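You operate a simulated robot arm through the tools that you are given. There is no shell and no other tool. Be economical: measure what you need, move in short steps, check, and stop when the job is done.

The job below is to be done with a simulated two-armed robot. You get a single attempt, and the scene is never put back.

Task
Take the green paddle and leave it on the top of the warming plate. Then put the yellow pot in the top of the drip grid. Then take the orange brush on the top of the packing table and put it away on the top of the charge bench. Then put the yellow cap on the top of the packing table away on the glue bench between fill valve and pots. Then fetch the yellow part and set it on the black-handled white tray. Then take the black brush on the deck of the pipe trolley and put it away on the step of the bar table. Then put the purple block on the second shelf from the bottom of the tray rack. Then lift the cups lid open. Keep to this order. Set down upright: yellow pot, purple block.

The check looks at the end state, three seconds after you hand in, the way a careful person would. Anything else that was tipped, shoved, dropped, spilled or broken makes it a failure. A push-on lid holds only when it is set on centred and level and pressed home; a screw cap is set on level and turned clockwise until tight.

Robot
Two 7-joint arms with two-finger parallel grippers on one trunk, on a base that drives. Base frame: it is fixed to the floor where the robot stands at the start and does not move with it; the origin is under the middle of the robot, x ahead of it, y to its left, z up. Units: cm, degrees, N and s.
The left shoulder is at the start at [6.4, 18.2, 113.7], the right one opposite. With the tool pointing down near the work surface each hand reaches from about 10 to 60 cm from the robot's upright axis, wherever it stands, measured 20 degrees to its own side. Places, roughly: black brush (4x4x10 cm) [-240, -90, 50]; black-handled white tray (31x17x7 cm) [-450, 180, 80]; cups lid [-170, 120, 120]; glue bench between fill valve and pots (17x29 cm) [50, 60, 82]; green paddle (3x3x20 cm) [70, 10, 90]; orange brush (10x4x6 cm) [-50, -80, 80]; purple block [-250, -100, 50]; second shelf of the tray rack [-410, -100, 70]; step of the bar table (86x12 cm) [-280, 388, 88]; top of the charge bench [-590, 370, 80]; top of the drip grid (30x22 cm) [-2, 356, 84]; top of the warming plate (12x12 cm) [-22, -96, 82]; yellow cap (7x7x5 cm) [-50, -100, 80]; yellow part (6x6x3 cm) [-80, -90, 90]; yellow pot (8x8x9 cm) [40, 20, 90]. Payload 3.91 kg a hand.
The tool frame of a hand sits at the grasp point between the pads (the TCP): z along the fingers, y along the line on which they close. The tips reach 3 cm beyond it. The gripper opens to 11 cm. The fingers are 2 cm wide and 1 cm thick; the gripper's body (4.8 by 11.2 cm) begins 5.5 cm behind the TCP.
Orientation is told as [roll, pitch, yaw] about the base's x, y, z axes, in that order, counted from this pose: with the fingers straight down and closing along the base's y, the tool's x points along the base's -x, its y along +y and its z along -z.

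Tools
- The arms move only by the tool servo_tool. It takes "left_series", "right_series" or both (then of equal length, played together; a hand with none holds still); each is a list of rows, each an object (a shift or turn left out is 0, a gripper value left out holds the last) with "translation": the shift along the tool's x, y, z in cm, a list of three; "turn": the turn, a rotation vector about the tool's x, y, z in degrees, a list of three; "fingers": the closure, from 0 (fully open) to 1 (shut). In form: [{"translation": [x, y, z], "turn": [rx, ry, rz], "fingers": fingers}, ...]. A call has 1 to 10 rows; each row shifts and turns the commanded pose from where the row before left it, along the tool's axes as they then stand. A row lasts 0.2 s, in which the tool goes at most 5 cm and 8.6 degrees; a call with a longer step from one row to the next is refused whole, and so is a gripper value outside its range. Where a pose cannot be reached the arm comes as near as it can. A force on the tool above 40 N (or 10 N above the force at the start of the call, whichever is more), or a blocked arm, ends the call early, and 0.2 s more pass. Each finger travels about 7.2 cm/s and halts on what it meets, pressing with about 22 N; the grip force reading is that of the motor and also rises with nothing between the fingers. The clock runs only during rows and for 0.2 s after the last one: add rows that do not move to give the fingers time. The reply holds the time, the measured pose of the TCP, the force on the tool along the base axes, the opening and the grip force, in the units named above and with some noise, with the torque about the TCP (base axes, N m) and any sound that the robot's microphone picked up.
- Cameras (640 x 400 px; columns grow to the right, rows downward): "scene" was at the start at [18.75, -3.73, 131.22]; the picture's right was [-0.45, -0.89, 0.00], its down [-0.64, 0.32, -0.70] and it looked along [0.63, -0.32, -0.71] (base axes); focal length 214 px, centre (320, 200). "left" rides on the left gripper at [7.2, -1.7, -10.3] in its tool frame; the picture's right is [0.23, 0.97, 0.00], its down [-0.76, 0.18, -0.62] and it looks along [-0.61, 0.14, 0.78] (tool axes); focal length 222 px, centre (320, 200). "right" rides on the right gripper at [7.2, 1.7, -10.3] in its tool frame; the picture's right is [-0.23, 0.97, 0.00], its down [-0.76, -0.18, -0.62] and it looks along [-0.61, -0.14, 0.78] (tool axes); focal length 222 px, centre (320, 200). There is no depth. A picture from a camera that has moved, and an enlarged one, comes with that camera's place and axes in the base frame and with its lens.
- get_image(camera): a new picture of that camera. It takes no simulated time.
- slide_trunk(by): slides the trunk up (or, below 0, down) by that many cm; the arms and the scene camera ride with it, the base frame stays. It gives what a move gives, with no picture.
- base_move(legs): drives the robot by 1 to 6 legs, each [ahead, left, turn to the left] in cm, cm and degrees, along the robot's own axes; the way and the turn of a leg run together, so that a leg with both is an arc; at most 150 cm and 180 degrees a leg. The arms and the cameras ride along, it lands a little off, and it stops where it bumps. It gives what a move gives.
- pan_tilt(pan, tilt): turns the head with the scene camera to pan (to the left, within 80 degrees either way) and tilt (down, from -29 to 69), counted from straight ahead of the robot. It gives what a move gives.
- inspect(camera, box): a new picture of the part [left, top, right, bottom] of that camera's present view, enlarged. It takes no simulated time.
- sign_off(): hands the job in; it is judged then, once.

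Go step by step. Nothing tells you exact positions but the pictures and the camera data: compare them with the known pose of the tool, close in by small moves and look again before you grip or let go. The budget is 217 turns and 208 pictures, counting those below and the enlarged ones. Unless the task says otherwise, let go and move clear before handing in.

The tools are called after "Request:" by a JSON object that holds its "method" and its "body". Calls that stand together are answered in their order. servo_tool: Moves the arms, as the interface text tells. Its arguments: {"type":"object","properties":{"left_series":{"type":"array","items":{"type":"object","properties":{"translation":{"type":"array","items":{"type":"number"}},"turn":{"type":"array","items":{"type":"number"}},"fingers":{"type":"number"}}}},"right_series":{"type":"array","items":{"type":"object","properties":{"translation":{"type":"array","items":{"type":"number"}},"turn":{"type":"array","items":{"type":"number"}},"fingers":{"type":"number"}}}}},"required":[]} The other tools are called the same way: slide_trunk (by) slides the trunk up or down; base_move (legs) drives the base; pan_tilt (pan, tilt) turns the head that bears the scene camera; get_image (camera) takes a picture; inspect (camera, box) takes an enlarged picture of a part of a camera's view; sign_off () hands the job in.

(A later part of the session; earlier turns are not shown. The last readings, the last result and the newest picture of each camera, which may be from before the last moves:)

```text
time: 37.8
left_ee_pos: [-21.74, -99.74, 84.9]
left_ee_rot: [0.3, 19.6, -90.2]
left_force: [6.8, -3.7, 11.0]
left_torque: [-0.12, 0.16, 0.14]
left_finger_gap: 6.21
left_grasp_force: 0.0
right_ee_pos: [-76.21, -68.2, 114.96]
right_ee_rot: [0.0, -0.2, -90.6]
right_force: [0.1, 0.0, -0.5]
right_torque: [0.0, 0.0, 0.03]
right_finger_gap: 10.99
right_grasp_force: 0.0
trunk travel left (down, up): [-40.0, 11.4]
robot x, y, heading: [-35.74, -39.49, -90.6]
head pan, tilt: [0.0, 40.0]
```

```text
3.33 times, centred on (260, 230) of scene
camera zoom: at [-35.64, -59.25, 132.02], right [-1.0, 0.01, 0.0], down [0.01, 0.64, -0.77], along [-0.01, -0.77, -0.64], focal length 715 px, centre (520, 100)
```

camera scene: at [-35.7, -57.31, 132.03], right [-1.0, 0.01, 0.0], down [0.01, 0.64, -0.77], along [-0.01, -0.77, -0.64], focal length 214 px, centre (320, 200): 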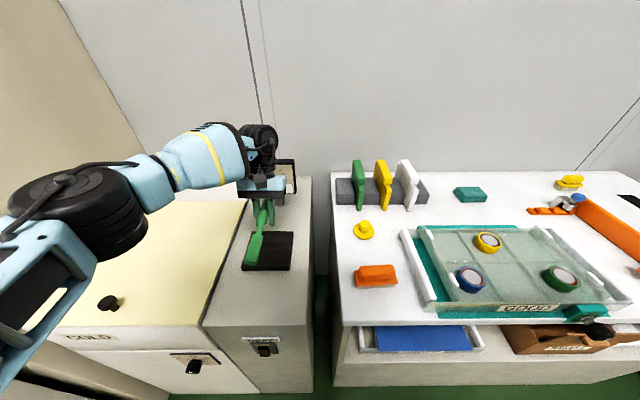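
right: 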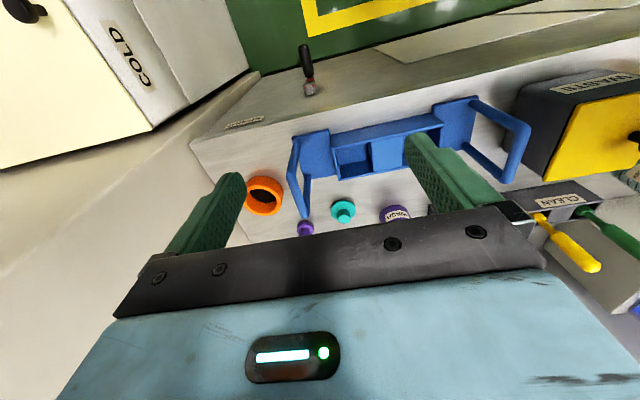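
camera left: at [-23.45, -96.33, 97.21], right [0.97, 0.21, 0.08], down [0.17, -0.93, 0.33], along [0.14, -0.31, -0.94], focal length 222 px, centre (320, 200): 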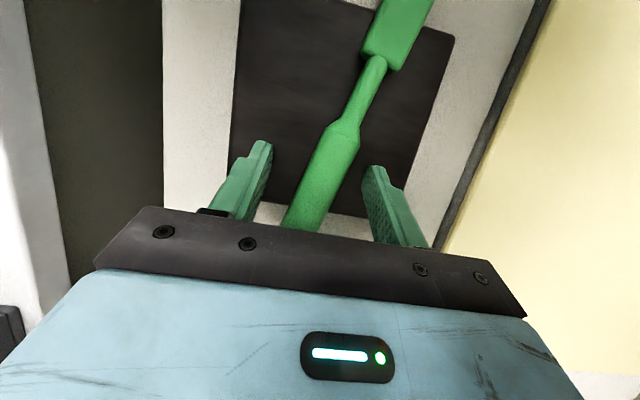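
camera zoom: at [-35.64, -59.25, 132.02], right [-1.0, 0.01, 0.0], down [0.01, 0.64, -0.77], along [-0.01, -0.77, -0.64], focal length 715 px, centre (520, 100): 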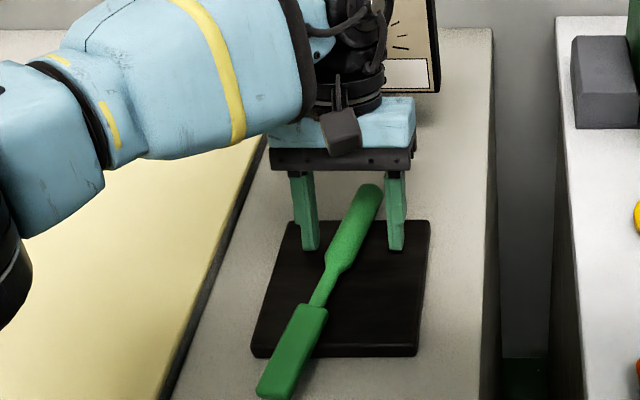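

The paddle lies on the plate. I rise clear and check.

Request:
{"method": "servo_tool", "body": {"left_series": [{"translation": [0.7, 0, -1.9], "fingers": 0.3}, {"translation": [1.5, 0, -4.3]}, {"translation": [1.5, 0, -4.3]}, {"translation": [1.5, 0, -4.3]}, {"translation": [1.5, 0, -4.3]}, {"translation": [1.5, 0, -4.3]}]}}

Request:
{"method": "get_image", "body": {"camera": "left"}}

Request:
{"method": "inspect", "body": {"camera": "scene", "box": [210, 180, 310, 290]}}

```text
time: 39.2
left_ee_pos: [-21.98, -100.01, 109.84]
left_ee_rot: [0.5, 19.6, -90.2]
left_force: [-0.3, 0.3, 0.0]
left_torque: [-0.02, -0.03, -0.02]
left_finger_gap: 7.71
left_grasp_force: 0.1
right_ee_pos: [-76.16, -68.16, 114.99]
right_ee_rot: [-0.1, -0.1, -90.6]
right_force: [-0.3, 0.0, 0.4]
right_torque: [-0.02, -0.01, 0.0]
right_finger_gap: 10.99
right_grasp_force: 0.0
trunk travel left (down, up): [-40.0, 11.4]
robot x, y, heading: [-35.51, -39.14, -90.5]
head pan, tilt: [0.0, 40.0]
```

```text
171 pictures are left
camera left: at [-23.58, -96.64, 122.08], right [0.97, 0.21, 0.08], down [0.17, -0.93, 0.33], along [0.15, -0.31, -0.94], focal length 222 px, centre (320, 200)
```

left: 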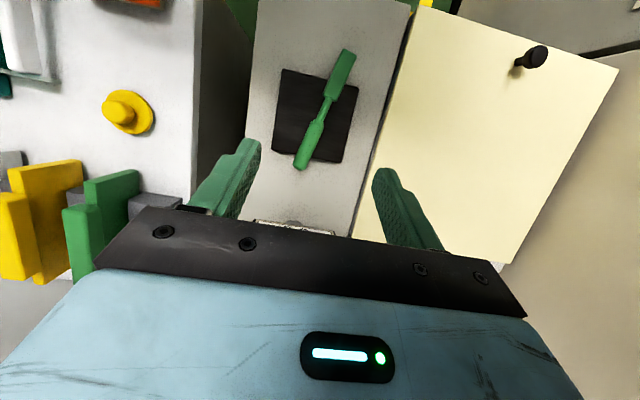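

```text
3.64 times, centred on (260, 235) of scene
camera zoom: at [-35.81, -59.2, 132.03], right [-1.0, 0.01, 0.0], down [0.01, 0.64, -0.77], along [-0.01, -0.77, -0.64], focal length 780 px, centre (538, 73)
```

zoom: 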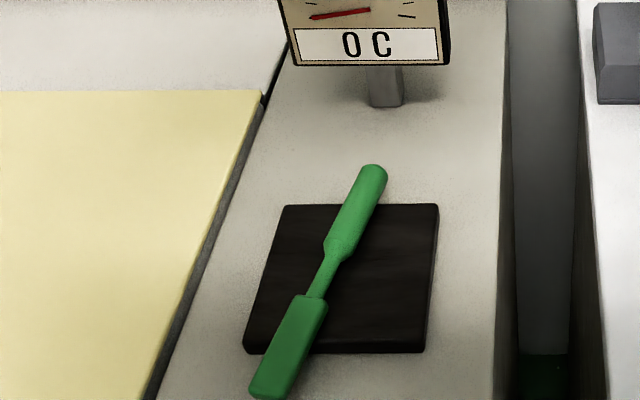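

Paddle placed. Next the yellow pot: I straighten and retract the left hand, then drive back to the glue bench.

Request:
{"method": "servo_tool", "body": {"left_series": [{"translation": [4.4, 0, 1.6]}, {"translation": [4.4, 0, 1.6]}, {"translation": [4.4, 0, 1.6]}, {"translation": [4.4, 0, 1.6]}, {"turn": [0, -6.7, 0], "fingers": 0}, {"turn": [0, -6.7, 0]}, {"turn": [0, -6.4, 0]}, {}]}}

Request:
{"method": "base_move", "body": {"legs": [[-39, 0, 0], [0, 0, 90.4], [33, 0, 0]]}}

Request:
{"method": "pan_tilt", "body": {"pan": 10, "tilt": 50}}

Request:
{"method": "get_image", "body": {"camera": "scene"}}

Request:
{"method": "get_image", "body": {"camera": "left"}}

```text
time: 41.0
left_ee_pos: [-21.75, -81.11, 109.64]
left_ee_rot: [0.3, -0.3, -90.2]
left_force: [-0.5, -0.2, 0.0]
left_torque: [0.04, -0.01, -0.01]
left_finger_gap: 11.03
left_grasp_force: 0.1
right_ee_pos: [-76.22, -68.32, 115.03]
right_ee_rot: [0.0, -0.1, -90.5]
right_force: [0.1, -0.5, -0.2]
right_torque: [0.02, 0.02, 0.04]
right_finger_gap: 11.0
right_grasp_force: 0.0
trunk travel left (down, up): [-40.0, 11.4]
robot x, y, heading: [-35.43, -38.86, -90.3]
head pan, tilt: [0.0, 40.0]
```

```text
time: 49.0
left_ee_pos: [39.79, 10.74, 109.62]
left_ee_rot: [0.4, -0.2, -1.8]
left_force: [-0.2, -0.2, -0.6]
left_torque: [0.03, 0.01, 0.04]
left_finger_gap: 11.02
left_grasp_force: 0.0
right_ee_pos: [25.28, -43.31, 114.85]
right_ee_rot: [0.1, 0.0, -2.3]
right_force: [0.3, 0.1, -0.8]
right_torque: [0.01, 0.01, 0.0]
right_finger_gap: 11.02
right_grasp_force: 0.1
trunk travel left (down, up): [-40.0, 11.4]
robot x, y, heading: [-2.59, -1.86, -2.2]
head pan, tilt: [0.0, 40.0]
```

```text
time: 49.7
left_ee_pos: [39.75, 10.62, 109.74]
left_ee_rot: [0.3, -0.1, -1.9]
left_force: [-1.0, -0.2, -0.1]
left_torque: [-0.01, 0.0, 0.01]
left_finger_gap: 11.01
left_grasp_force: 0.1
right_ee_pos: [25.24, -43.34, 114.97]
right_ee_rot: [0.0, -0.1, -2.1]
right_force: [1.1, -1.0, 0.0]
right_torque: [-0.01, 0.0, -0.01]
right_finger_gap: 11.0
right_grasp_force: 0.2
trunk travel left (down, up): [-40.0, 11.4]
robot x, y, heading: [-2.45, -2.07, -2.3]
head pan, tilt: [10.0, 50.0]
```

```text
169 pictures are left
camera scene: at [16.69, -1.41, 130.6], right [0.14, -0.99, 0.0], down [-0.76, -0.1, -0.64], along [0.64, 0.09, -0.77], focal length 214 px, centre (320, 200)
```

scene: 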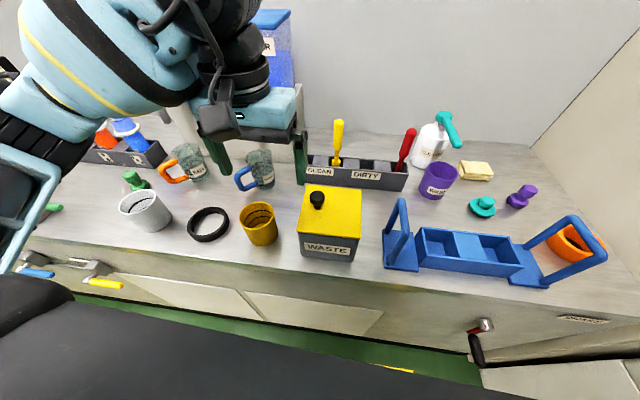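

```text
168 pictures are left
camera left: at [32.43, 9.22, 120.11], right [-0.19, 0.98, 0.0], down [0.77, 0.15, 0.63], along [0.61, 0.12, -0.78], focal length 222 px, centre (320, 200)
```

left: 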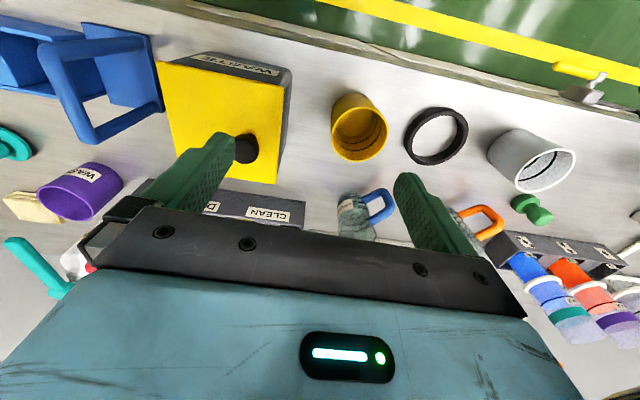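

The pot is at about (43,16.8), rim near z 91. I position the left hand above it and descend partly.

Request:
{"method": "servo_tool", "body": {"left_series": [{"translation": [-1.7, 3.0, 0]}, {"translation": [-1.7, 3.1, 0]}, {"translation": [0, 0, 4.5]}, {"translation": [0, 0, 4.5]}, {"translation": [0, 0, 3.5]}, {}]}}

Request:
{"method": "get_image", "body": {"camera": "left"}}

Request:
{"method": "get_image", "body": {"camera": "scene"}}

```text
time: 51.1
left_ee_pos: [43.2, 16.91, 97.1]
left_ee_rot: [0.4, -0.1, -1.9]
left_force: [-0.2, 0.5, 0.2]
left_torque: [-0.01, -0.03, -0.02]
left_finger_gap: 11.02
left_grasp_force: 0.0
right_ee_pos: [25.37, -43.31, 114.97]
right_ee_rot: [0.0, -0.1, -2.2]
right_force: [0.2, -0.7, 0.6]
right_torque: [0.0, 0.01, 0.02]
right_finger_gap: 11.0
right_grasp_force: 0.0
trunk travel left (down, up): [-40.0, 11.4]
robot x, y, heading: [-2.32, -1.57, -2.2]
head pan, tilt: [10.0, 50.0]
```

```text
167 pictures are left
camera left: at [36.0, 15.45, 107.56], right [-0.19, 0.98, 0.0], down [0.77, 0.15, 0.63], along [0.61, 0.12, -0.78], focal length 222 px, centre (320, 200)
```

left: 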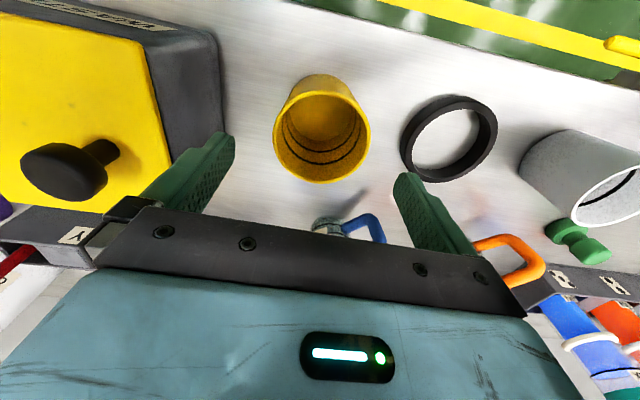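

```text
166 pictures are left
camera scene: at [16.68, -1.42, 130.6], right [0.14, -0.99, 0.0], down [-0.76, -0.1, -0.64], along [0.64, 0.09, -0.77], focal length 214 px, centre (320, 200)
```

scene: 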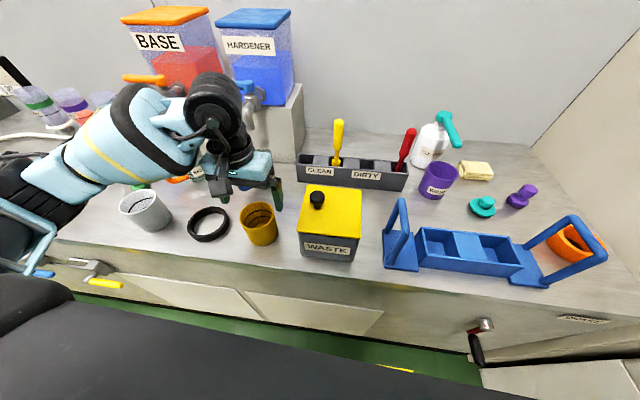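

Aligned with the pot; descending to grip height and closing gently.

Request:
{"method": "servo_tool", "body": {"left_series": [{"translation": [0, 0, 4]}, {"translation": [0, 0, 4]}, {"translation": [0, 0, 2]}, {"fingers": 0.3}, {"fingers": 1}, {"fingers": 1}, {}]}}

Request:
{"method": "get_image", "body": {"camera": "left"}}

```text
time: 52.7
left_ee_pos: [43.27, 16.74, 87.21]
left_ee_rot: [0.3, 0.0, -1.8]
left_force: [1.2, -0.5, 0.0]
left_torque: [-0.01, 0.0, -0.03]
left_finger_gap: 6.84
left_grasp_force: 22.2
right_ee_pos: [25.33, -43.22, 114.94]
right_ee_rot: [0.0, -0.2, -2.2]
right_force: [-0.4, -0.6, -0.4]
right_torque: [-0.01, 0.0, -0.02]
right_finger_gap: 11.02
right_grasp_force: 0.1
trunk travel left (down, up): [-40.0, 11.4]
robot x, y, heading: [-2.25, -2.0, -2.3]
head pan, tilt: [10.0, 50.0]
```

```text
165 pictures are left
camera left: at [36.01, 15.25, 97.59], right [-0.19, 0.98, 0.0], down [0.77, 0.15, 0.63], along [0.61, 0.12, -0.78], focal length 222 px, centre (320, 200)
```

left: 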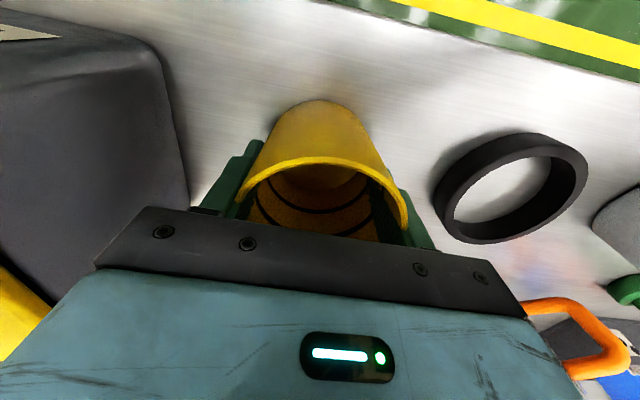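

Gripped. I lift the pot and look left toward the drip grid.

Request:
{"method": "servo_tool", "body": {"left_series": [{"translation": [0, 0, -4]}, {"translation": [0, 0, -4]}, {"translation": [0, 0, -4]}, {"translation": [0, 0, -4]}, {"translation": [3, 0, -3]}, {"translation": [3, 0, -1]}, {}]}}

Request:
{"method": "base_move", "body": {"legs": [[-40, 0, 0], [0, 0, 60]]}}

Request:
{"method": "pan_tilt", "body": {"pan": 30, "tilt": 15}}

Request:
{"method": "get_image", "body": {"camera": "scene"}}

Request:
{"method": "get_image", "body": {"camera": "left"}}

```text
time: 54.3
left_ee_pos: [37.41, 16.84, 107.39]
left_ee_rot: [0.3, -0.1, -1.9]
left_force: [-0.7, -0.4, 0.1]
left_torque: [-0.02, 0.01, 0.05]
left_finger_gap: 6.83
left_grasp_force: 22.3
right_ee_pos: [25.25, -43.28, 115.11]
right_ee_rot: [0.0, -0.1, -2.2]
right_force: [1.1, 0.8, 0.1]
right_torque: [-0.01, -0.01, 0.01]
right_finger_gap: 10.98
right_grasp_force: 0.0
trunk travel left (down, up): [-40.0, 11.4]
robot x, y, heading: [-2.06, -1.77, -2.1]
head pan, tilt: [10.0, 50.0]
```

```text
time: 59.5
left_ee_pos: [-39.98, 43.55, 107.34]
left_ee_rot: [0.4, 0.0, 58.5]
left_force: [0.3, -0.7, -0.7]
left_torque: [0.0, 0.01, 0.01]
left_finger_gap: 6.84
left_grasp_force: 21.9
right_ee_pos: [6.46, 3.53, 114.92]
right_ee_rot: [0.0, -0.1, 58.3]
right_force: [0.0, 0.0, 0.5]
right_torque: [0.01, -0.02, 0.0]
right_finger_gap: 11.0
right_grasp_force: 0.0
trunk travel left (down, up): [-40.0, 11.4]
robot x, y, heading: [-43.59, -0.5, 58.1]
head pan, tilt: [10.0, 50.0]
```

```text
time: 60.5
left_ee_pos: [-40.02, 43.61, 107.27]
left_ee_rot: [0.3, -0.1, 58.5]
left_force: [0.8, 0.0, -0.8]
left_torque: [-0.04, -0.02, 0.0]
left_finger_gap: 6.81
left_grasp_force: 21.7
right_ee_pos: [6.47, 3.51, 114.97]
right_ee_rot: [0.0, -0.1, 58.3]
right_force: [0.2, 0.6, -1.1]
right_torque: [0.0, -0.02, 0.03]
right_finger_gap: 10.97
right_grasp_force: 0.1
trunk travel left (down, up): [-40.0, 11.4]
robot x, y, heading: [-43.53, -0.25, 58.1]
head pan, tilt: [30.0, 15.0]
```

```text
164 pictures are left
camera scene: at [-36.83, 18.7, 135.96], right [1.0, -0.03, 0.0], down [-0.01, -0.26, -0.97], along [0.03, 0.97, -0.26], focal length 214 px, centre (320, 200)
```

scene: 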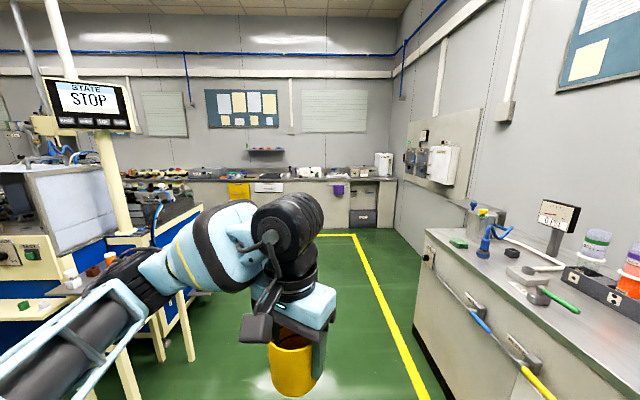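

```text
163 pictures are left
camera left: at [-42.26, 36.54, 117.63], right [-0.95, 0.31, 0.0], down [0.25, 0.74, 0.63], along [0.19, 0.59, -0.78], focal length 222 px, centre (320, 200)
```

left: 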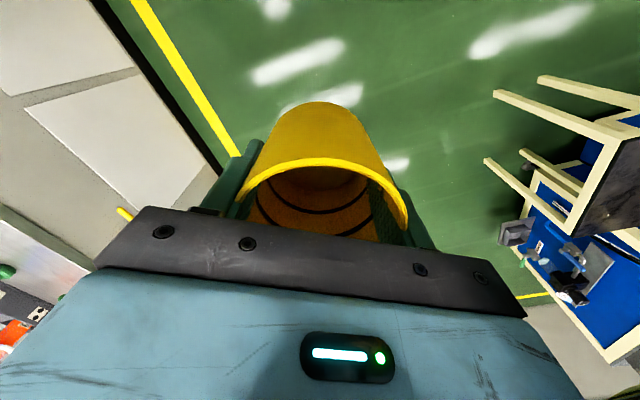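

The far bench carries the drip grid at (-2,356). I turn to face it and drive up the aisle.

Request:
{"method": "base_move", "body": {"legs": [[0, 0, 32], [150, 0, 0], [95, -20, 0]]}}

Request:
{"method": "pan_tilt", "body": {"pan": 0, "tilt": 30}}

Request:
{"method": "get_image", "body": {"camera": "scene"}}

```text
time: 74.3
left_ee_pos: [-46.74, 286.5, 107.24]
left_ee_rot: [0.4, -0.1, 91.3]
left_force: [0.1, -0.2, -1.7]
left_torque: [-0.03, 0.02, 0.0]
left_finger_gap: 6.8
left_grasp_force: 22.0
right_ee_pos: [14.07, 277.9, 115.11]
right_ee_rot: [0.0, -0.1, 91.3]
right_force: [0.3, 0.3, -0.2]
right_torque: [0.03, 0.02, 0.01]
right_finger_gap: 11.0
right_grasp_force: 0.0
trunk travel left (down, up): [-40.0, 11.4]
robot x, y, heading: [-25.71, 247.86, 91.3]
head pan, tilt: [30.0, 15.0]
```

```text
time: 75.2
left_ee_pos: [-46.75, 286.39, 107.26]
left_ee_rot: [0.3, -0.1, 91.3]
left_force: [0.5, 0.7, -1.6]
left_torque: [0.02, -0.02, -0.01]
left_finger_gap: 6.8
left_grasp_force: 22.0
right_ee_pos: [13.94, 277.8, 115.0]
right_ee_rot: [0.0, -0.1, 91.2]
right_force: [0.3, -0.3, 0.3]
right_torque: [0.0, 0.01, -0.02]
right_finger_gap: 10.99
right_grasp_force: 0.0
trunk travel left (down, up): [-40.0, 11.4]
robot x, y, heading: [-25.56, 247.54, 91.0]
head pan, tilt: [0.0, 30.0]
```

```text
162 pictures are left
camera scene: at [-25.96, 268.16, 133.55], right [1.0, 0.02, 0.0], down [0.01, -0.5, -0.87], along [-0.02, 0.87, -0.5], focal length 214 px, centre (320, 200)
```

scene: 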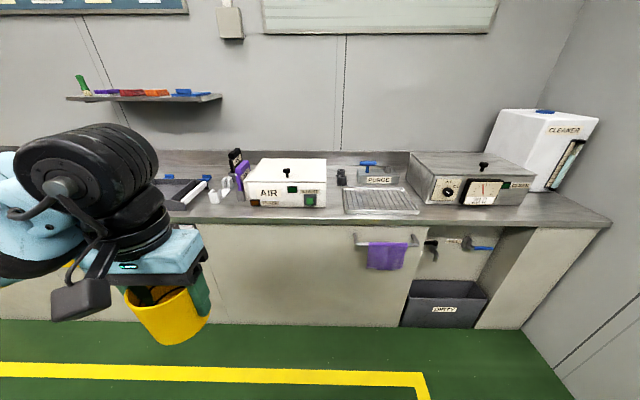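

The drip grid is at about (0,355), z≈84. I tuck the right hand in and drive up to it.

Request:
{"method": "servo_tool", "body": {"right_series": [{"translation": [3.5, 3.5, 0]}, {"translation": [3.5, 3.5, 0]}, {"translation": [0, 3.5, 0]}]}}

Request:
{"method": "base_move", "body": {"legs": [[0, -35, 0], [50, 0, -1]]}}

Request:
{"method": "pan_tilt", "body": {"pan": 10, "tilt": 45}}

Request:
{"method": "get_image", "body": {"camera": "scene"}}

Request:
{"method": "get_image", "body": {"camera": "left"}}

```text
time: 76.0
left_ee_pos: [-46.85, 286.54, 107.31]
left_ee_rot: [0.2, -0.2, 91.4]
left_force: [-0.7, -0.1, -0.7]
left_torque: [-0.01, 0.01, 0.0]
left_finger_gap: 6.82
left_grasp_force: 22.1
right_ee_pos: [3.56, 270.54, 114.93]
right_ee_rot: [-0.1, 0.0, 91.3]
right_force: [0.2, 0.1, -0.6]
right_torque: [0.0, -0.02, 0.0]
right_finger_gap: 11.01
right_grasp_force: 0.1
trunk travel left (down, up): [-40.0, 11.4]
robot x, y, heading: [-25.95, 248.09, 91.5]
head pan, tilt: [0.0, 30.0]
```

```text
time: 82.2
left_ee_pos: [-11.52, 337.39, 107.23]
left_ee_rot: [0.3, -0.1, 90.6]
left_force: [0.4, -0.1, -0.4]
left_torque: [0.01, -0.01, -0.04]
left_finger_gap: 6.82
left_grasp_force: 21.9
right_ee_pos: [38.75, 320.75, 114.87]
right_ee_rot: [0.0, 0.0, 90.3]
right_force: [0.5, -0.1, 0.0]
right_torque: [-0.05, 0.03, -0.01]
right_finger_gap: 11.0
right_grasp_force: 0.1
trunk travel left (down, up): [-40.0, 11.4]
robot x, y, heading: [8.96, 298.39, 90.6]
head pan, tilt: [0.0, 30.0]
```

```text
time: 83.0
left_ee_pos: [-11.48, 337.45, 107.15]
left_ee_rot: [0.2, 0.0, 90.6]
left_force: [-1.1, -0.2, -0.5]
left_torque: [0.02, 0.03, 0.01]
left_finger_gap: 6.81
left_grasp_force: 22.6
right_ee_pos: [38.75, 320.66, 114.94]
right_ee_rot: [0.0, -0.1, 90.3]
right_force: [-0.6, 0.2, -0.1]
right_torque: [0.01, 0.0, 0.01]
right_finger_gap: 11.0
right_grasp_force: 0.1
trunk travel left (down, up): [-40.0, 11.4]
robot x, y, heading: [9.11, 297.97, 90.2]
head pan, tilt: [10.0, 45.0]
```

```text
161 pictures are left
camera scene: at [7.66, 317.77, 131.29], right [0.98, 0.18, 0.0], down [0.13, -0.7, -0.71], along [-0.13, 0.7, -0.71], focal length 214 px, centre (320, 200)
```

scene: 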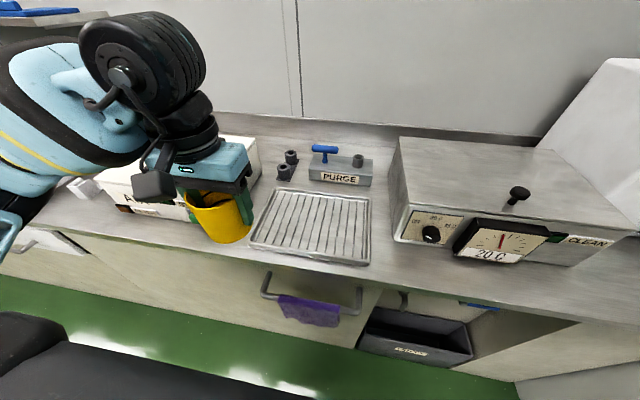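

```text
160 pictures are left
camera left: at [-9.63, 330.13, 117.63], right [-0.97, -0.24, 0.0], down [-0.18, 0.76, 0.63], along [-0.15, 0.61, -0.78], focal length 222 px, centre (320, 200)
```

left: 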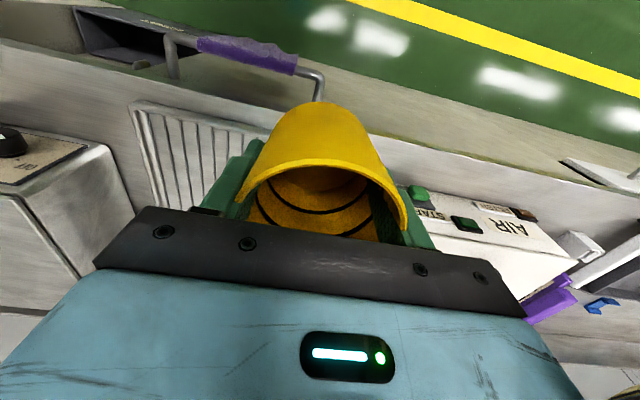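

The grid is centred near (-0.5,355). I bring the pot over it at height and then lower partway.

Request:
{"method": "servo_tool", "body": {"left_series": [{"translation": [-4.1, -2.6, 0]}, {"translation": [-4.1, -2.6, 0]}, {"translation": [-4.1, -2.6, 0]}, {"translation": [-4.1, -2.6, 0]}, {"translation": [0, 0, 4.5]}, {"translation": [0, 0, 4.5]}, {}]}}

Request:
{"method": "get_image", "body": {"camera": "scene"}}

Request:
{"method": "get_image", "body": {"camera": "left"}}

```text
time: 84.6
left_ee_pos: [-1.15, 353.87, 98.16]
left_ee_rot: [0.3, -0.2, 90.5]
left_force: [-0.5, 1.2, -0.7]
left_torque: [0.02, -0.02, -0.02]
left_finger_gap: 6.8
left_grasp_force: 21.8
right_ee_pos: [38.72, 320.76, 114.93]
right_ee_rot: [0.0, -0.1, 90.3]
right_force: [0.1, -0.7, 0.8]
right_torque: [0.01, -0.01, -0.01]
right_finger_gap: 11.01
right_grasp_force: 0.0
trunk travel left (down, up): [-40.0, 11.4]
robot x, y, heading: [9.09, 298.08, 90.3]
head pan, tilt: [10.0, 45.0]
```

```text
159 pictures are left
camera scene: at [7.65, 317.75, 131.3], right [0.98, 0.18, 0.0], down [0.13, -0.7, -0.71], along [-0.13, 0.7, -0.71], focal length 214 px, centre (320, 200)
```

scene: 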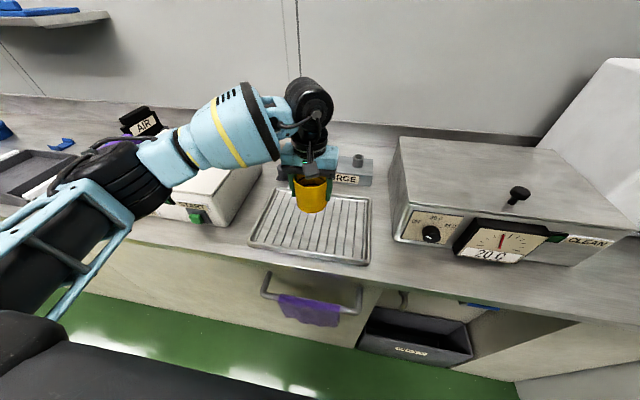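

```text
158 pictures are left
camera left: at [0.72, 346.66, 108.48], right [-0.97, -0.24, 0.0], down [-0.18, 0.76, 0.63], along [-0.15, 0.61, -0.78], focal length 222 px, centre (320, 200)
```

left: 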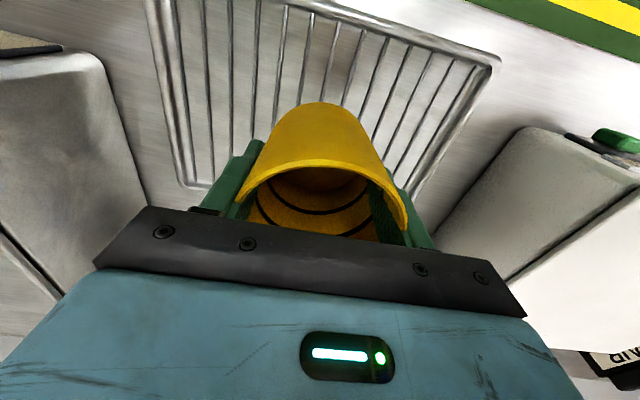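

Centred over the grid. Lowering gently to contact.

Request:
{"method": "servo_tool", "body": {"left_series": [{"translation": [0, 0, 4]}, {"translation": [0, 0, 3]}, {"translation": [0, 0, 0.5]}, {}, {"translation": [0, 0, 0.5]}, {}, {"translation": [0, 0, 0.4]}, {}]}}

Request:
{"method": "inspect", "body": {"camera": "scene", "box": [240, 130, 390, 280]}}

```text
time: 86.4
left_ee_pos: [-1.24, 354.09, 89.77]
left_ee_rot: [0.3, -0.1, 90.6]
left_force: [-0.4, -0.4, -1.1]
left_torque: [0.03, 0.01, 0.01]
left_finger_gap: 6.79
left_grasp_force: 21.8
right_ee_pos: [38.8, 320.82, 114.89]
right_ee_rot: [0.0, -0.2, 90.3]
right_force: [0.0, -0.7, -0.9]
right_torque: [-0.01, -0.02, 0.03]
right_finger_gap: 10.99
right_grasp_force: 0.1
trunk travel left (down, up): [-40.0, 11.4]
robot x, y, heading: [9.26, 298.44, 90.3]
head pan, tilt: [10.0, 45.0]
```

```text
2.67 times, centred on (315, 205) of scene
camera zoom: at [7.66, 317.78, 131.29], right [0.98, 0.18, 0.0], down [0.13, -0.7, -0.71], along [-0.13, 0.7, -0.71], focal length 572 px, centre (333, 187)
```

zoom: 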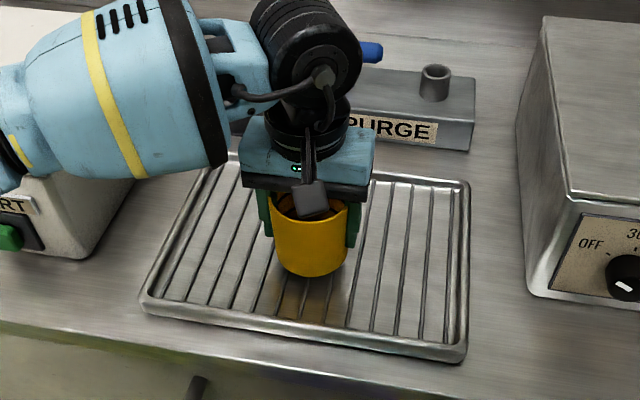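

Request:
{"method": "servo_tool", "body": {"left_series": [{"translation": [0, 0, 0.4]}, {}, {"translation": [0, 0, 0.4]}, {}, {"translation": [0, 0, 0.4]}, {}, {"translation": [0, 0, 0.4]}, {}]}}

```text
time: 88.2
left_ee_pos: [-1.34, 354.0, 88.26]
left_ee_rot: [0.2, -0.2, 90.6]
left_force: [-1.5, -0.9, 5.6]
left_torque: [-0.04, -0.1, 0.0]
left_finger_gap: 6.82
left_grasp_force: 22.0
right_ee_pos: [38.79, 320.67, 114.92]
right_ee_rot: [0.0, -0.1, 90.3]
right_force: [0.0, -1.2, 0.0]
right_torque: [0.0, 0.01, 0.01]
right_finger_gap: 11.03
right_grasp_force: 0.0
trunk travel left (down, up): [-40.0, 11.4]
robot x, y, heading: [9.45, 298.34, 90.1]
head pan, tilt: [10.0, 45.0]
```

Light contact (≈6 N) at z 88.3: the pot stands on the grid. I release and rise.

Request:
{"method": "servo_tool", "body": {"left_series": [{"fingers": 0.3}, {"fingers": 0.15}, {"fingers": 0}, {}, {"translation": [0, 0, -4]}, {"translation": [0, 0, -4]}, {"translation": [0, 0, -4]}, {"translation": [0, 0, -4]}]}}

Request:
{"method": "inspect", "body": {"camera": "scene", "box": [240, 130, 390, 280]}}

```text
time: 90.0
left_ee_pos: [-1.36, 353.88, 104.0]
left_ee_rot: [0.3, -0.1, 90.4]
left_force: [0.6, 0.9, -0.2]
left_torque: [0.0, 0.01, 0.01]
left_finger_gap: 10.98
left_grasp_force: 0.0
right_ee_pos: [38.75, 320.66, 114.9]
right_ee_rot: [0.0, -0.1, 90.3]
right_force: [0.6, -0.6, -1.1]
right_torque: [0.04, -0.01, 0.0]
right_finger_gap: 10.98
right_grasp_force: 0.1
trunk travel left (down, up): [-40.0, 11.4]
robot x, y, heading: [9.04, 298.35, 90.1]
head pan, tilt: [10.0, 45.0]
```

```text
2.67 times, centred on (315, 205) of scene
camera zoom: at [7.7, 317.74, 131.29], right [0.98, 0.18, 0.0], down [0.13, -0.7, -0.71], along [-0.13, 0.7, -0.71], focal length 572 px, centre (333, 187)
```

zoom: 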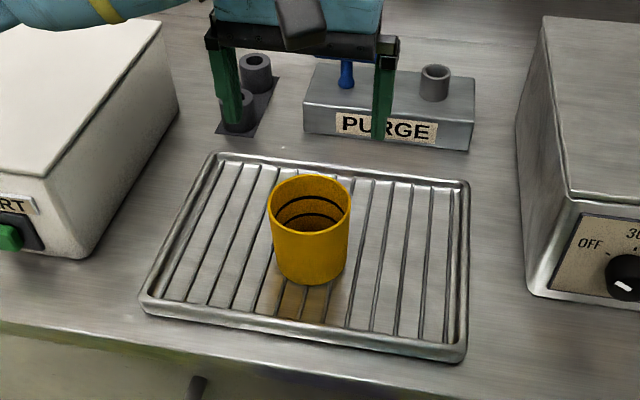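

The pot stands upright on the grid. Next I back off and look around toward the charge bench side for route planning, on the way to the packing table.

Request:
{"method": "servo_tool", "body": {"left_series": [{"translation": [4, 2, -2]}, {"translation": [4, 2, -2]}, {"translation": [4, 2, -2]}, {"translation": [4, 0, 0]}]}}

Request:
{"method": "base_move", "body": {"legs": [[-60, 30, 0], [0, 0, 89]]}}

Request:
{"method": "pan_tilt", "body": {"pan": 0, "tilt": 15}}

Request:
{"method": "get_image", "body": {"camera": "scene"}}

Request:
{"method": "pan_tilt", "body": {"pan": 55, "tilt": 15}}

Request:
{"method": "get_image", "body": {"camera": "scene"}}

```text
time: 91.0
left_ee_pos: [-7.03, 337.8, 110.3]
left_ee_rot: [0.2, -0.1, 90.5]
left_force: [0.0, -0.4, -0.5]
left_torque: [0.01, 0.02, 0.0]
left_finger_gap: 11.0
left_grasp_force: 0.0
right_ee_pos: [38.72, 320.85, 114.96]
right_ee_rot: [0.1, 0.0, 90.3]
right_force: [-0.7, 0.3, 0.1]
right_torque: [0.0, 0.02, -0.01]
right_finger_gap: 11.0
right_grasp_force: 0.2
trunk travel left (down, up): [-40.0, 11.4]
robot x, y, heading: [8.94, 298.22, 90.1]
head pan, tilt: [10.0, 45.0]
```

```text
time: 98.5
left_ee_pos: [-59.47, 223.03, 110.15]
left_ee_rot: [0.3, -0.1, -178.4]
left_force: [-0.9, 0.6, 0.3]
left_torque: [-0.03, 0.02, 0.01]
left_finger_gap: 11.0
left_grasp_force: 0.1
right_ee_pos: [-43.0, 268.94, 114.93]
right_ee_rot: [0.1, -0.2, -178.7]
right_force: [-0.2, -0.4, -0.3]
right_torque: [-0.02, 0.02, 0.0]
right_finger_gap: 11.02
right_grasp_force: 0.0
trunk travel left (down, up): [-40.0, 11.4]
robot x, y, heading: [-20.15, 239.85, -178.7]
head pan, tilt: [10.0, 45.0]
```

```text
time: 99.5
left_ee_pos: [-59.4, 222.99, 110.15]
left_ee_rot: [0.4, -0.1, -178.6]
left_force: [0.0, 0.8, 0.2]
left_torque: [0.0, -0.02, 0.01]
left_finger_gap: 11.02
left_grasp_force: 0.1
right_ee_pos: [-43.1, 269.01, 114.94]
right_ee_rot: [0.0, -0.1, -178.7]
right_force: [-0.2, -0.8, 0.1]
right_torque: [0.0, -0.05, 0.01]
right_finger_gap: 10.99
right_grasp_force: 0.0
trunk travel left (down, up): [-40.0, 11.4]
robot x, y, heading: [-20.45, 239.84, -178.8]
head pan, tilt: [0.0, 15.0]
```

```text
155 pictures are left
camera scene: at [-40.9, 239.17, 135.96], right [-0.02, 1.0, 0.0], down [0.26, 0.01, -0.97], along [-0.97, -0.02, -0.26], focal length 214 px, centre (320, 200)
```

scene: 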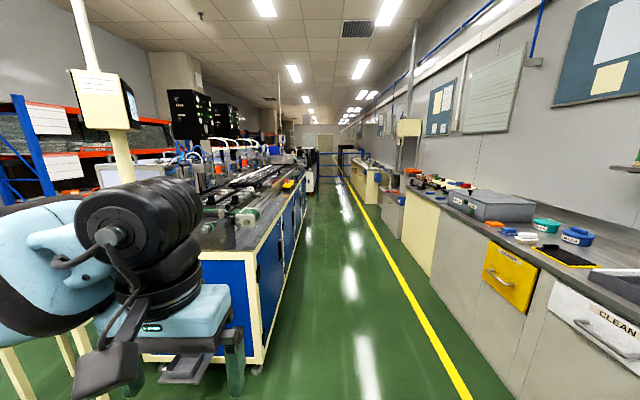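

```text
time: 100.7
left_ee_pos: [-59.37, 223.0, 110.24]
left_ee_rot: [0.2, -0.1, -178.4]
left_force: [-0.2, -0.2, 0.4]
left_torque: [0.01, 0.01, -0.01]
left_finger_gap: 11.0
left_grasp_force: 0.0
right_ee_pos: [-43.17, 269.03, 114.91]
right_ee_rot: [0.0, -0.2, -178.7]
right_force: [0.4, 0.0, -0.1]
right_torque: [-0.03, -0.01, -0.02]
right_finger_gap: 10.99
right_grasp_force: 0.1
trunk travel left (down, up): [-40.0, 11.4]
robot x, y, heading: [-20.13, 239.7, -178.7]
head pan, tilt: [55.0, 15.0]
```

```text
154 pictures are left
camera scene: at [-36.74, 231.62, 135.97], right [-0.83, 0.56, 0.0], down [0.14, 0.22, -0.97], along [-0.54, -0.8, -0.26], focal length 214 px, centre (320, 200)
```

scene: 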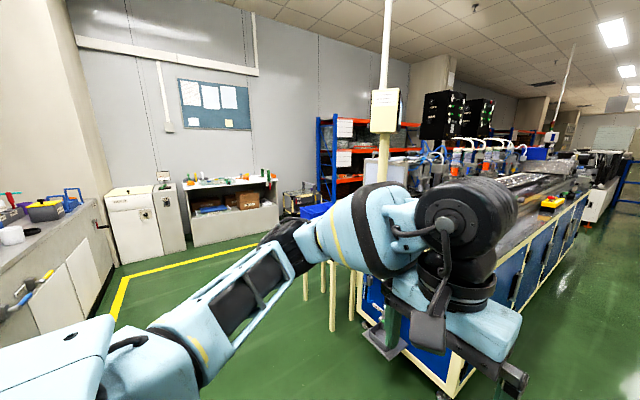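

The central line runs between two aisles; the charge bench is along the north wall. Now I drive back to the packing table.

Request:
{"method": "base_move", "body": {"legs": [[0, 0, 88.7], [130, -16, 0], [115, 0, 0]]}}

Request:
{"method": "pan_tilt", "body": {"pan": -10, "tilt": 45}}

Request:
{"method": "get_image", "body": {"camera": "scene"}}

```text
time: 116.5
left_ee_pos: [-22.86, -44.92, 110.27]
left_ee_rot: [0.3, -0.1, -89.8]
left_force: [0.8, -0.2, -0.6]
left_torque: [-0.04, 0.02, 0.04]
left_finger_gap: 10.99
left_grasp_force: 0.0
right_ee_pos: [-68.53, -27.35, 114.97]
right_ee_rot: [0.1, -0.1, -90.2]
right_force: [0.3, 0.2, 0.6]
right_torque: [0.01, -0.01, 0.01]
right_finger_gap: 11.01
right_grasp_force: 0.1
trunk travel left (down, up): [-40.0, 11.4]
robot x, y, heading: [-38.19, -5.24, -90.2]
head pan, tilt: [55.0, 15.0]
```

```text
time: 117.9
left_ee_pos: [-22.97, -44.89, 110.3]
left_ee_rot: [0.3, -0.1, -89.9]
left_force: [0.0, -0.3, 0.2]
left_torque: [0.03, 0.02, 0.03]
left_finger_gap: 11.0
left_grasp_force: 0.0
right_ee_pos: [-68.56, -27.47, 114.93]
right_ee_rot: [0.0, -0.1, -90.0]
right_force: [0.4, 0.5, 0.6]
right_torque: [-0.03, 0.02, 0.0]
right_finger_gap: 10.99
right_grasp_force: 0.0
trunk travel left (down, up): [-40.0, 11.4]
robot x, y, heading: [-38.68, -5.07, -90.4]
head pan, tilt: [-10.0, 45.0]
```

```text
153 pictures are left
camera scene: at [-39.97, -24.81, 131.29], right [-0.98, 0.18, 0.0], down [0.12, 0.7, -0.71], along [-0.12, -0.7, -0.71], focal length 214 px, centre (320, 200)
```

scene: 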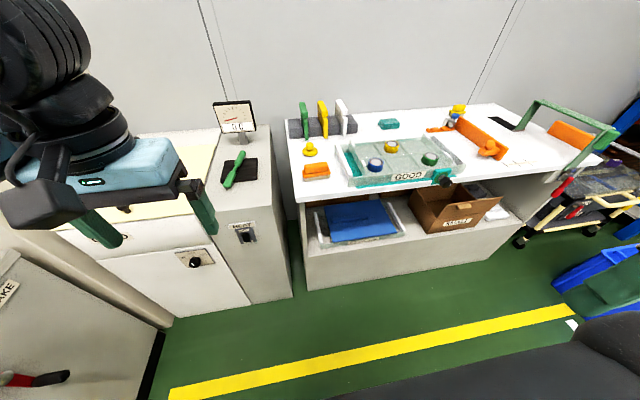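

The paddle still lies well. I approach the packing table and look through the right hand's camera.

Request:
{"method": "base_move", "body": {"legs": [[33, 0, 0]]}}

Request:
{"method": "servo_tool", "body": {"right_series": [{"translation": [-4, 4, 0]}, {"translation": [-4, 4, 0]}, {"translation": [-4, 4, 0]}, {"translation": [-4, 2, 0]}, {}]}}

Request:
{"method": "get_image", "body": {"camera": "scene"}}

Request:
{"method": "get_image", "body": {"camera": "right"}}

```text
time: 120.1
left_ee_pos: [-22.89, -77.43, 110.2]
left_ee_rot: [0.4, -0.2, -89.9]
left_force: [0.3, -0.3, 0.0]
left_torque: [0.02, 0.0, -0.03]
left_finger_gap: 11.04
left_grasp_force: 0.0
right_ee_pos: [-68.57, -59.81, 114.93]
right_ee_rot: [0.0, -0.1, -90.2]
right_force: [0.1, -0.3, 0.2]
right_torque: [0.03, 0.02, 0.03]
right_finger_gap: 11.01
right_grasp_force: 0.1
trunk travel left (down, up): [-40.0, 11.4]
robot x, y, heading: [-38.77, -37.46, -90.0]
head pan, tilt: [-10.0, 45.0]
```

```text
refused: row 1 steps farther than a row can; nothing moved
```

```text
152 pictures are left
camera scene: at [-40.02, -57.28, 131.28], right [-0.98, 0.18, 0.0], down [0.12, 0.7, -0.71], along [-0.12, -0.7, -0.71], focal length 214 px, centre (320, 200)
```

scene: 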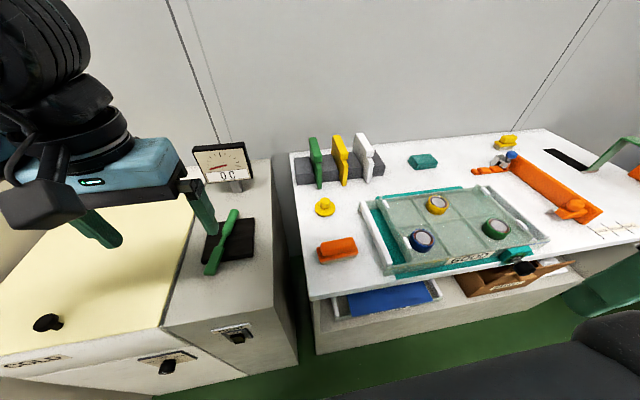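

```text
151 pictures are left
camera right: at [-66.87, -52.68, 125.33], right [0.97, -0.23, 0.0], down [-0.18, -0.76, 0.62], along [-0.14, -0.61, -0.78], focal length 222 px, centre (320, 200)
```

right: 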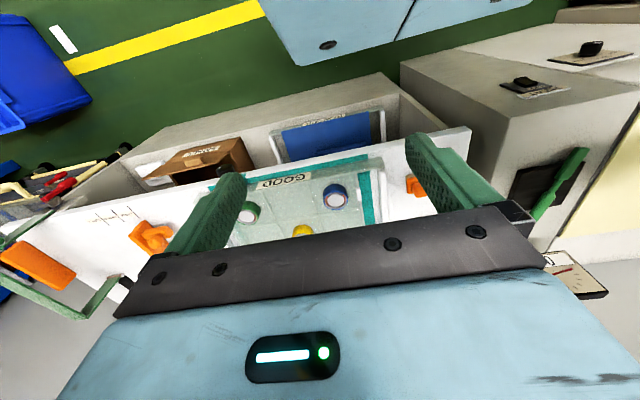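

The brush is at about (-49.3,-86). I bring the right hand above it in smaller steps.

Request:
{"method": "servo_tool", "body": {"right_series": [{"translation": [-3.7, 2.7, 0]}, {"translation": [-3.7, 2.7, 0]}, {"translation": [-3.7, 2.7, 0]}, {"translation": [-3.7, 2.7, 0]}, {"translation": [-3.7, 2.7, 0]}, {"translation": [-3.7, 2.7, 0]}, {"translation": [-3.7, 2.7, 0]}]}}

Request:
{"method": "servo_tool", "body": {"right_series": [{"turn": [0, 0, 8.5]}, {"turn": [0, 0, 8.5]}, {"turn": [0, 0, 8.5]}, {"turn": [0, 0, 8.5]}, {"turn": [0, 0, 8.5]}, {"turn": [0, 0, 8.5]}, {"turn": [0, 0, 8.5]}, {"turn": [0, 0, 8.5]}, {"turn": [0, 0, 8.5]}, {"turn": [0, 0, 8.5]}]}}

Request:
{"method": "get_image", "body": {"camera": "right"}}

Request:
{"method": "get_image", "body": {"camera": "scene"}}

```text
time: 121.7
left_ee_pos: [-23.0, -77.22, 110.35]
left_ee_rot: [0.4, -0.3, -89.8]
left_force: [0.6, 0.5, 1.0]
left_torque: [-0.03, 0.01, 0.01]
left_finger_gap: 11.03
left_grasp_force: 0.0
right_ee_pos: [-52.47, -81.8, 115.3]
right_ee_rot: [0.0, -0.3, -90.2]
right_force: [-0.7, -0.6, -0.3]
right_torque: [-0.01, 0.04, 0.02]
right_finger_gap: 10.99
right_grasp_force: 0.1
right hand out of reach, approached as far as the arm can: row 7
trunk travel left (down, up): [-40.0, 11.4]
robot x, y, heading: [-38.57, -37.67, -90.1]
head pan, tilt: [-10.0, 45.0]
```

```text
time: 123.9
left_ee_pos: [-23.02, -77.51, 110.25]
left_ee_rot: [0.3, -0.1, -89.9]
left_force: [-0.3, 0.3, -0.1]
left_torque: [0.0, -0.04, -0.02]
left_finger_gap: 11.01
left_grasp_force: 0.1
right_ee_pos: [-52.31, -82.12, 115.03]
right_ee_rot: [0.1, 0.0, -175.2]
right_force: [0.1, 0.1, 0.1]
right_torque: [-0.02, 0.0, -0.01]
right_finger_gap: 10.99
right_grasp_force: 0.0
trunk travel left (down, up): [-40.0, 11.4]
robot x, y, heading: [-38.62, -37.88, -90.1]
head pan, tilt: [-10.0, 45.0]
```

```text
150 pictures are left
camera right: at [-45.04, -83.12, 125.49], right [-0.15, -0.99, 0.0], down [-0.77, 0.12, 0.62], along [-0.62, 0.09, -0.78], focal length 222 px, centre (320, 200)
```

right: 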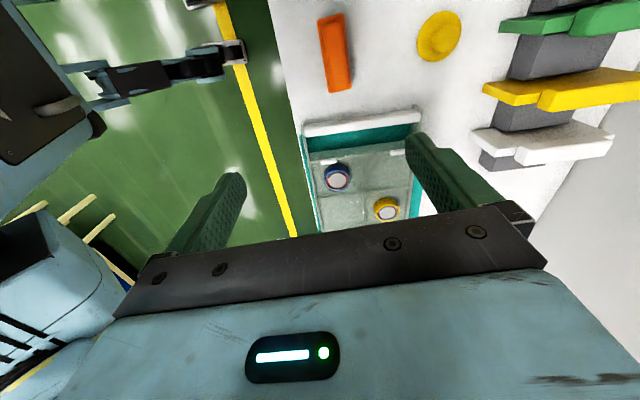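

```text
149 pictures are left
camera scene: at [-40.02, -57.25, 131.29], right [-0.98, 0.18, 0.0], down [0.12, 0.7, -0.71], along [-0.12, -0.7, -0.71], focal length 214 px, centre (320, 200)
```

scene: 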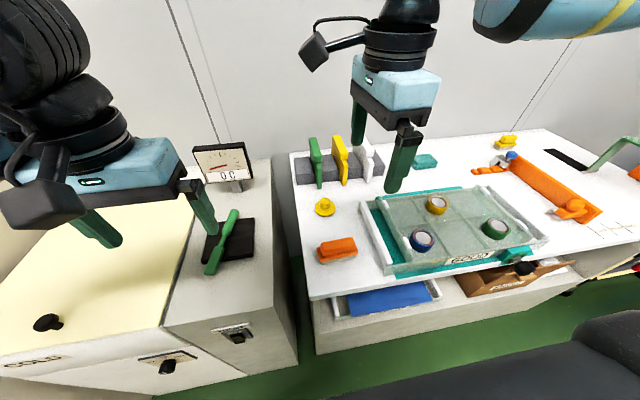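

I finish the yaw, align to (-49.3,-85.4) and go down to z≈95 with the fingers partly closed.

Request:
{"method": "servo_tool", "body": {"right_series": [{"translation": [2.9, 3.4, 0], "turn": [0, 0, 4.8], "fingers": 0.3}, {"translation": [0, 0, 4.5]}, {"translation": [0, 0, 4.5]}, {"translation": [0, 0, 4.5]}, {"translation": [0, 0, 4.5]}, {"translation": [0, 0, 3]}, {}]}}

Request:
{"method": "get_image", "body": {"camera": "right"}}

Request:
{"method": "inspect", "body": {"camera": "scene", "box": [270, 130, 430, 290]}}

```text
time: 125.5
left_ee_pos: [-22.94, -77.28, 110.3]
left_ee_rot: [0.3, -0.1, -89.9]
left_force: [0.6, 0.2, 0.8]
left_torque: [-0.02, 0.04, -0.02]
left_finger_gap: 11.0
left_grasp_force: 0.1
right_ee_pos: [-54.1, -83.18, 93.58]
right_ee_rot: [0.2, 0.0, -179.8]
right_force: [0.4, -0.4, 0.1]
right_torque: [-0.03, 0.0, 0.01]
right_finger_gap: 7.7
right_grasp_force: 0.1
right hand out of reach, approached as far as the arm can: row 1
trunk travel left (down, up): [-40.0, 11.4]
robot x, y, heading: [-38.66, -37.37, -90.1]
head pan, tilt: [-10.0, 45.0]
```

```text
148 pictures are left
camera right: at [-46.89, -84.87, 103.93], right [-0.22, -0.97, 0.0], down [-0.76, 0.18, 0.62], along [-0.61, 0.14, -0.78], focal length 222 px, centre (320, 200)
```

right: 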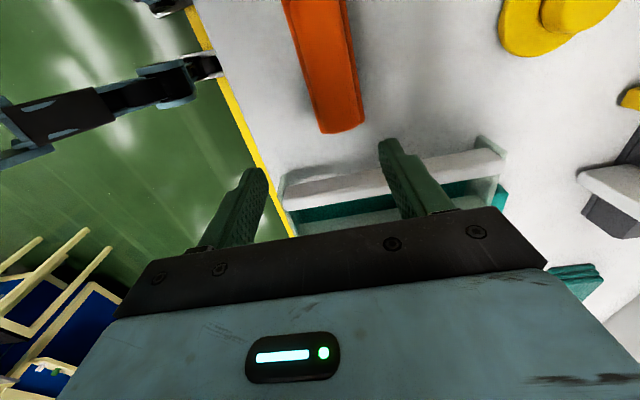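

```text
2.50 times, centred on (350, 210) of scene
camera zoom: at [-40.01, -57.23, 131.3], right [-0.98, 0.18, 0.0], down [0.12, 0.7, -0.71], along [-0.12, -0.7, -0.71], focal length 536 px, centre (245, 175)
```

zoom: 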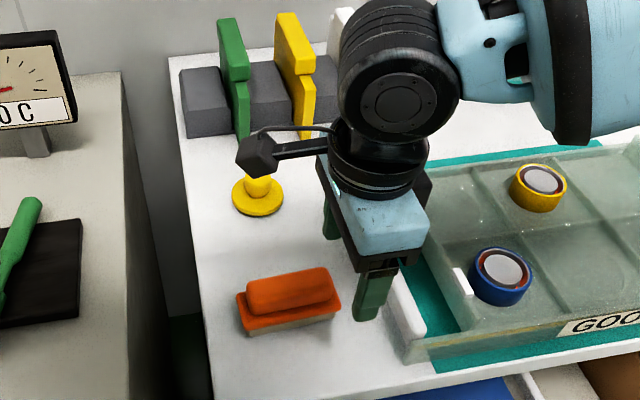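

The hand sits 4 cm off because of the reach limit; I shift toward the brush centre and check.

Request:
{"method": "servo_tool", "body": {"right_series": [{"translation": [2.1, 0.8, 0]}, {"translation": [2.0, 0.8, 0]}, {}]}}

Request:
{"method": "get_image", "body": {"camera": "right"}}

Request:
{"method": "inspect", "body": {"camera": "scene", "box": [270, 130, 430, 290]}}

```text
time: 126.3
left_ee_pos: [-22.91, -77.39, 110.3]
left_ee_rot: [0.3, -0.1, -90.0]
left_force: [0.1, 0.4, 0.0]
left_torque: [-0.03, -0.03, -0.01]
left_finger_gap: 11.01
left_grasp_force: 0.0
right_ee_pos: [-51.13, -84.47, 93.56]
right_ee_rot: [0.2, 0.0, -180.0]
right_force: [-0.9, 0.4, -0.3]
right_torque: [0.02, -0.02, 0.03]
right_finger_gap: 7.69
right_grasp_force: 0.0
right hand out of reach, approached as far as the arm can: row 2
trunk travel left (down, up): [-40.0, 11.4]
robot x, y, heading: [-38.63, -37.76, -90.1]
head pan, tilt: [-10.0, 45.0]
```

```text
146 pictures are left
camera right: at [-43.84, -86.19, 104.01], right [-0.23, -0.97, 0.0], down [-0.76, 0.18, 0.62], along [-0.61, 0.14, -0.78], focal length 222 px, centre (320, 200)
```

right: 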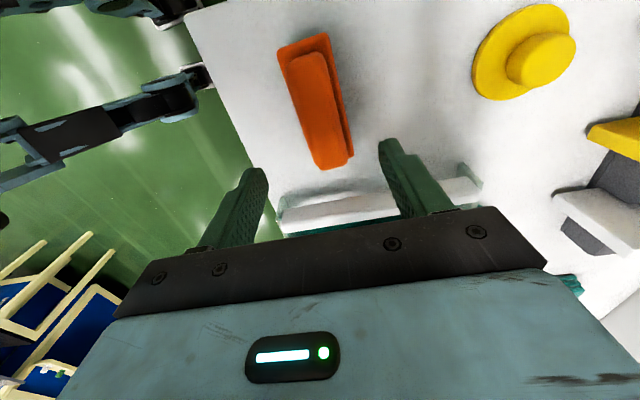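

```text
2.50 times, centred on (350, 210) of scene
camera zoom: at [-40.01, -57.25, 131.29], right [-0.98, 0.18, 0.0], down [0.12, 0.7, -0.71], along [-0.12, -0.7, -0.71], focal length 536 px, centre (245, 175)
```

zoom: 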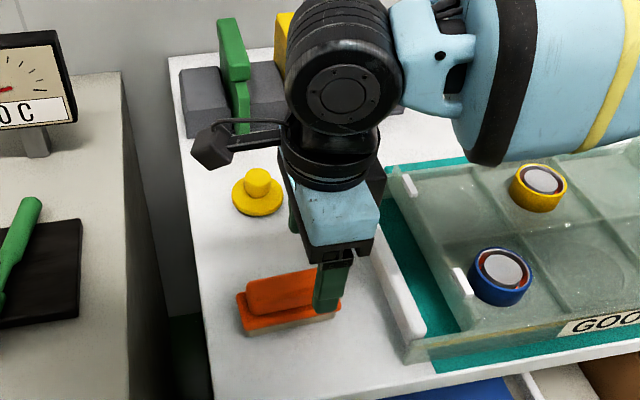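

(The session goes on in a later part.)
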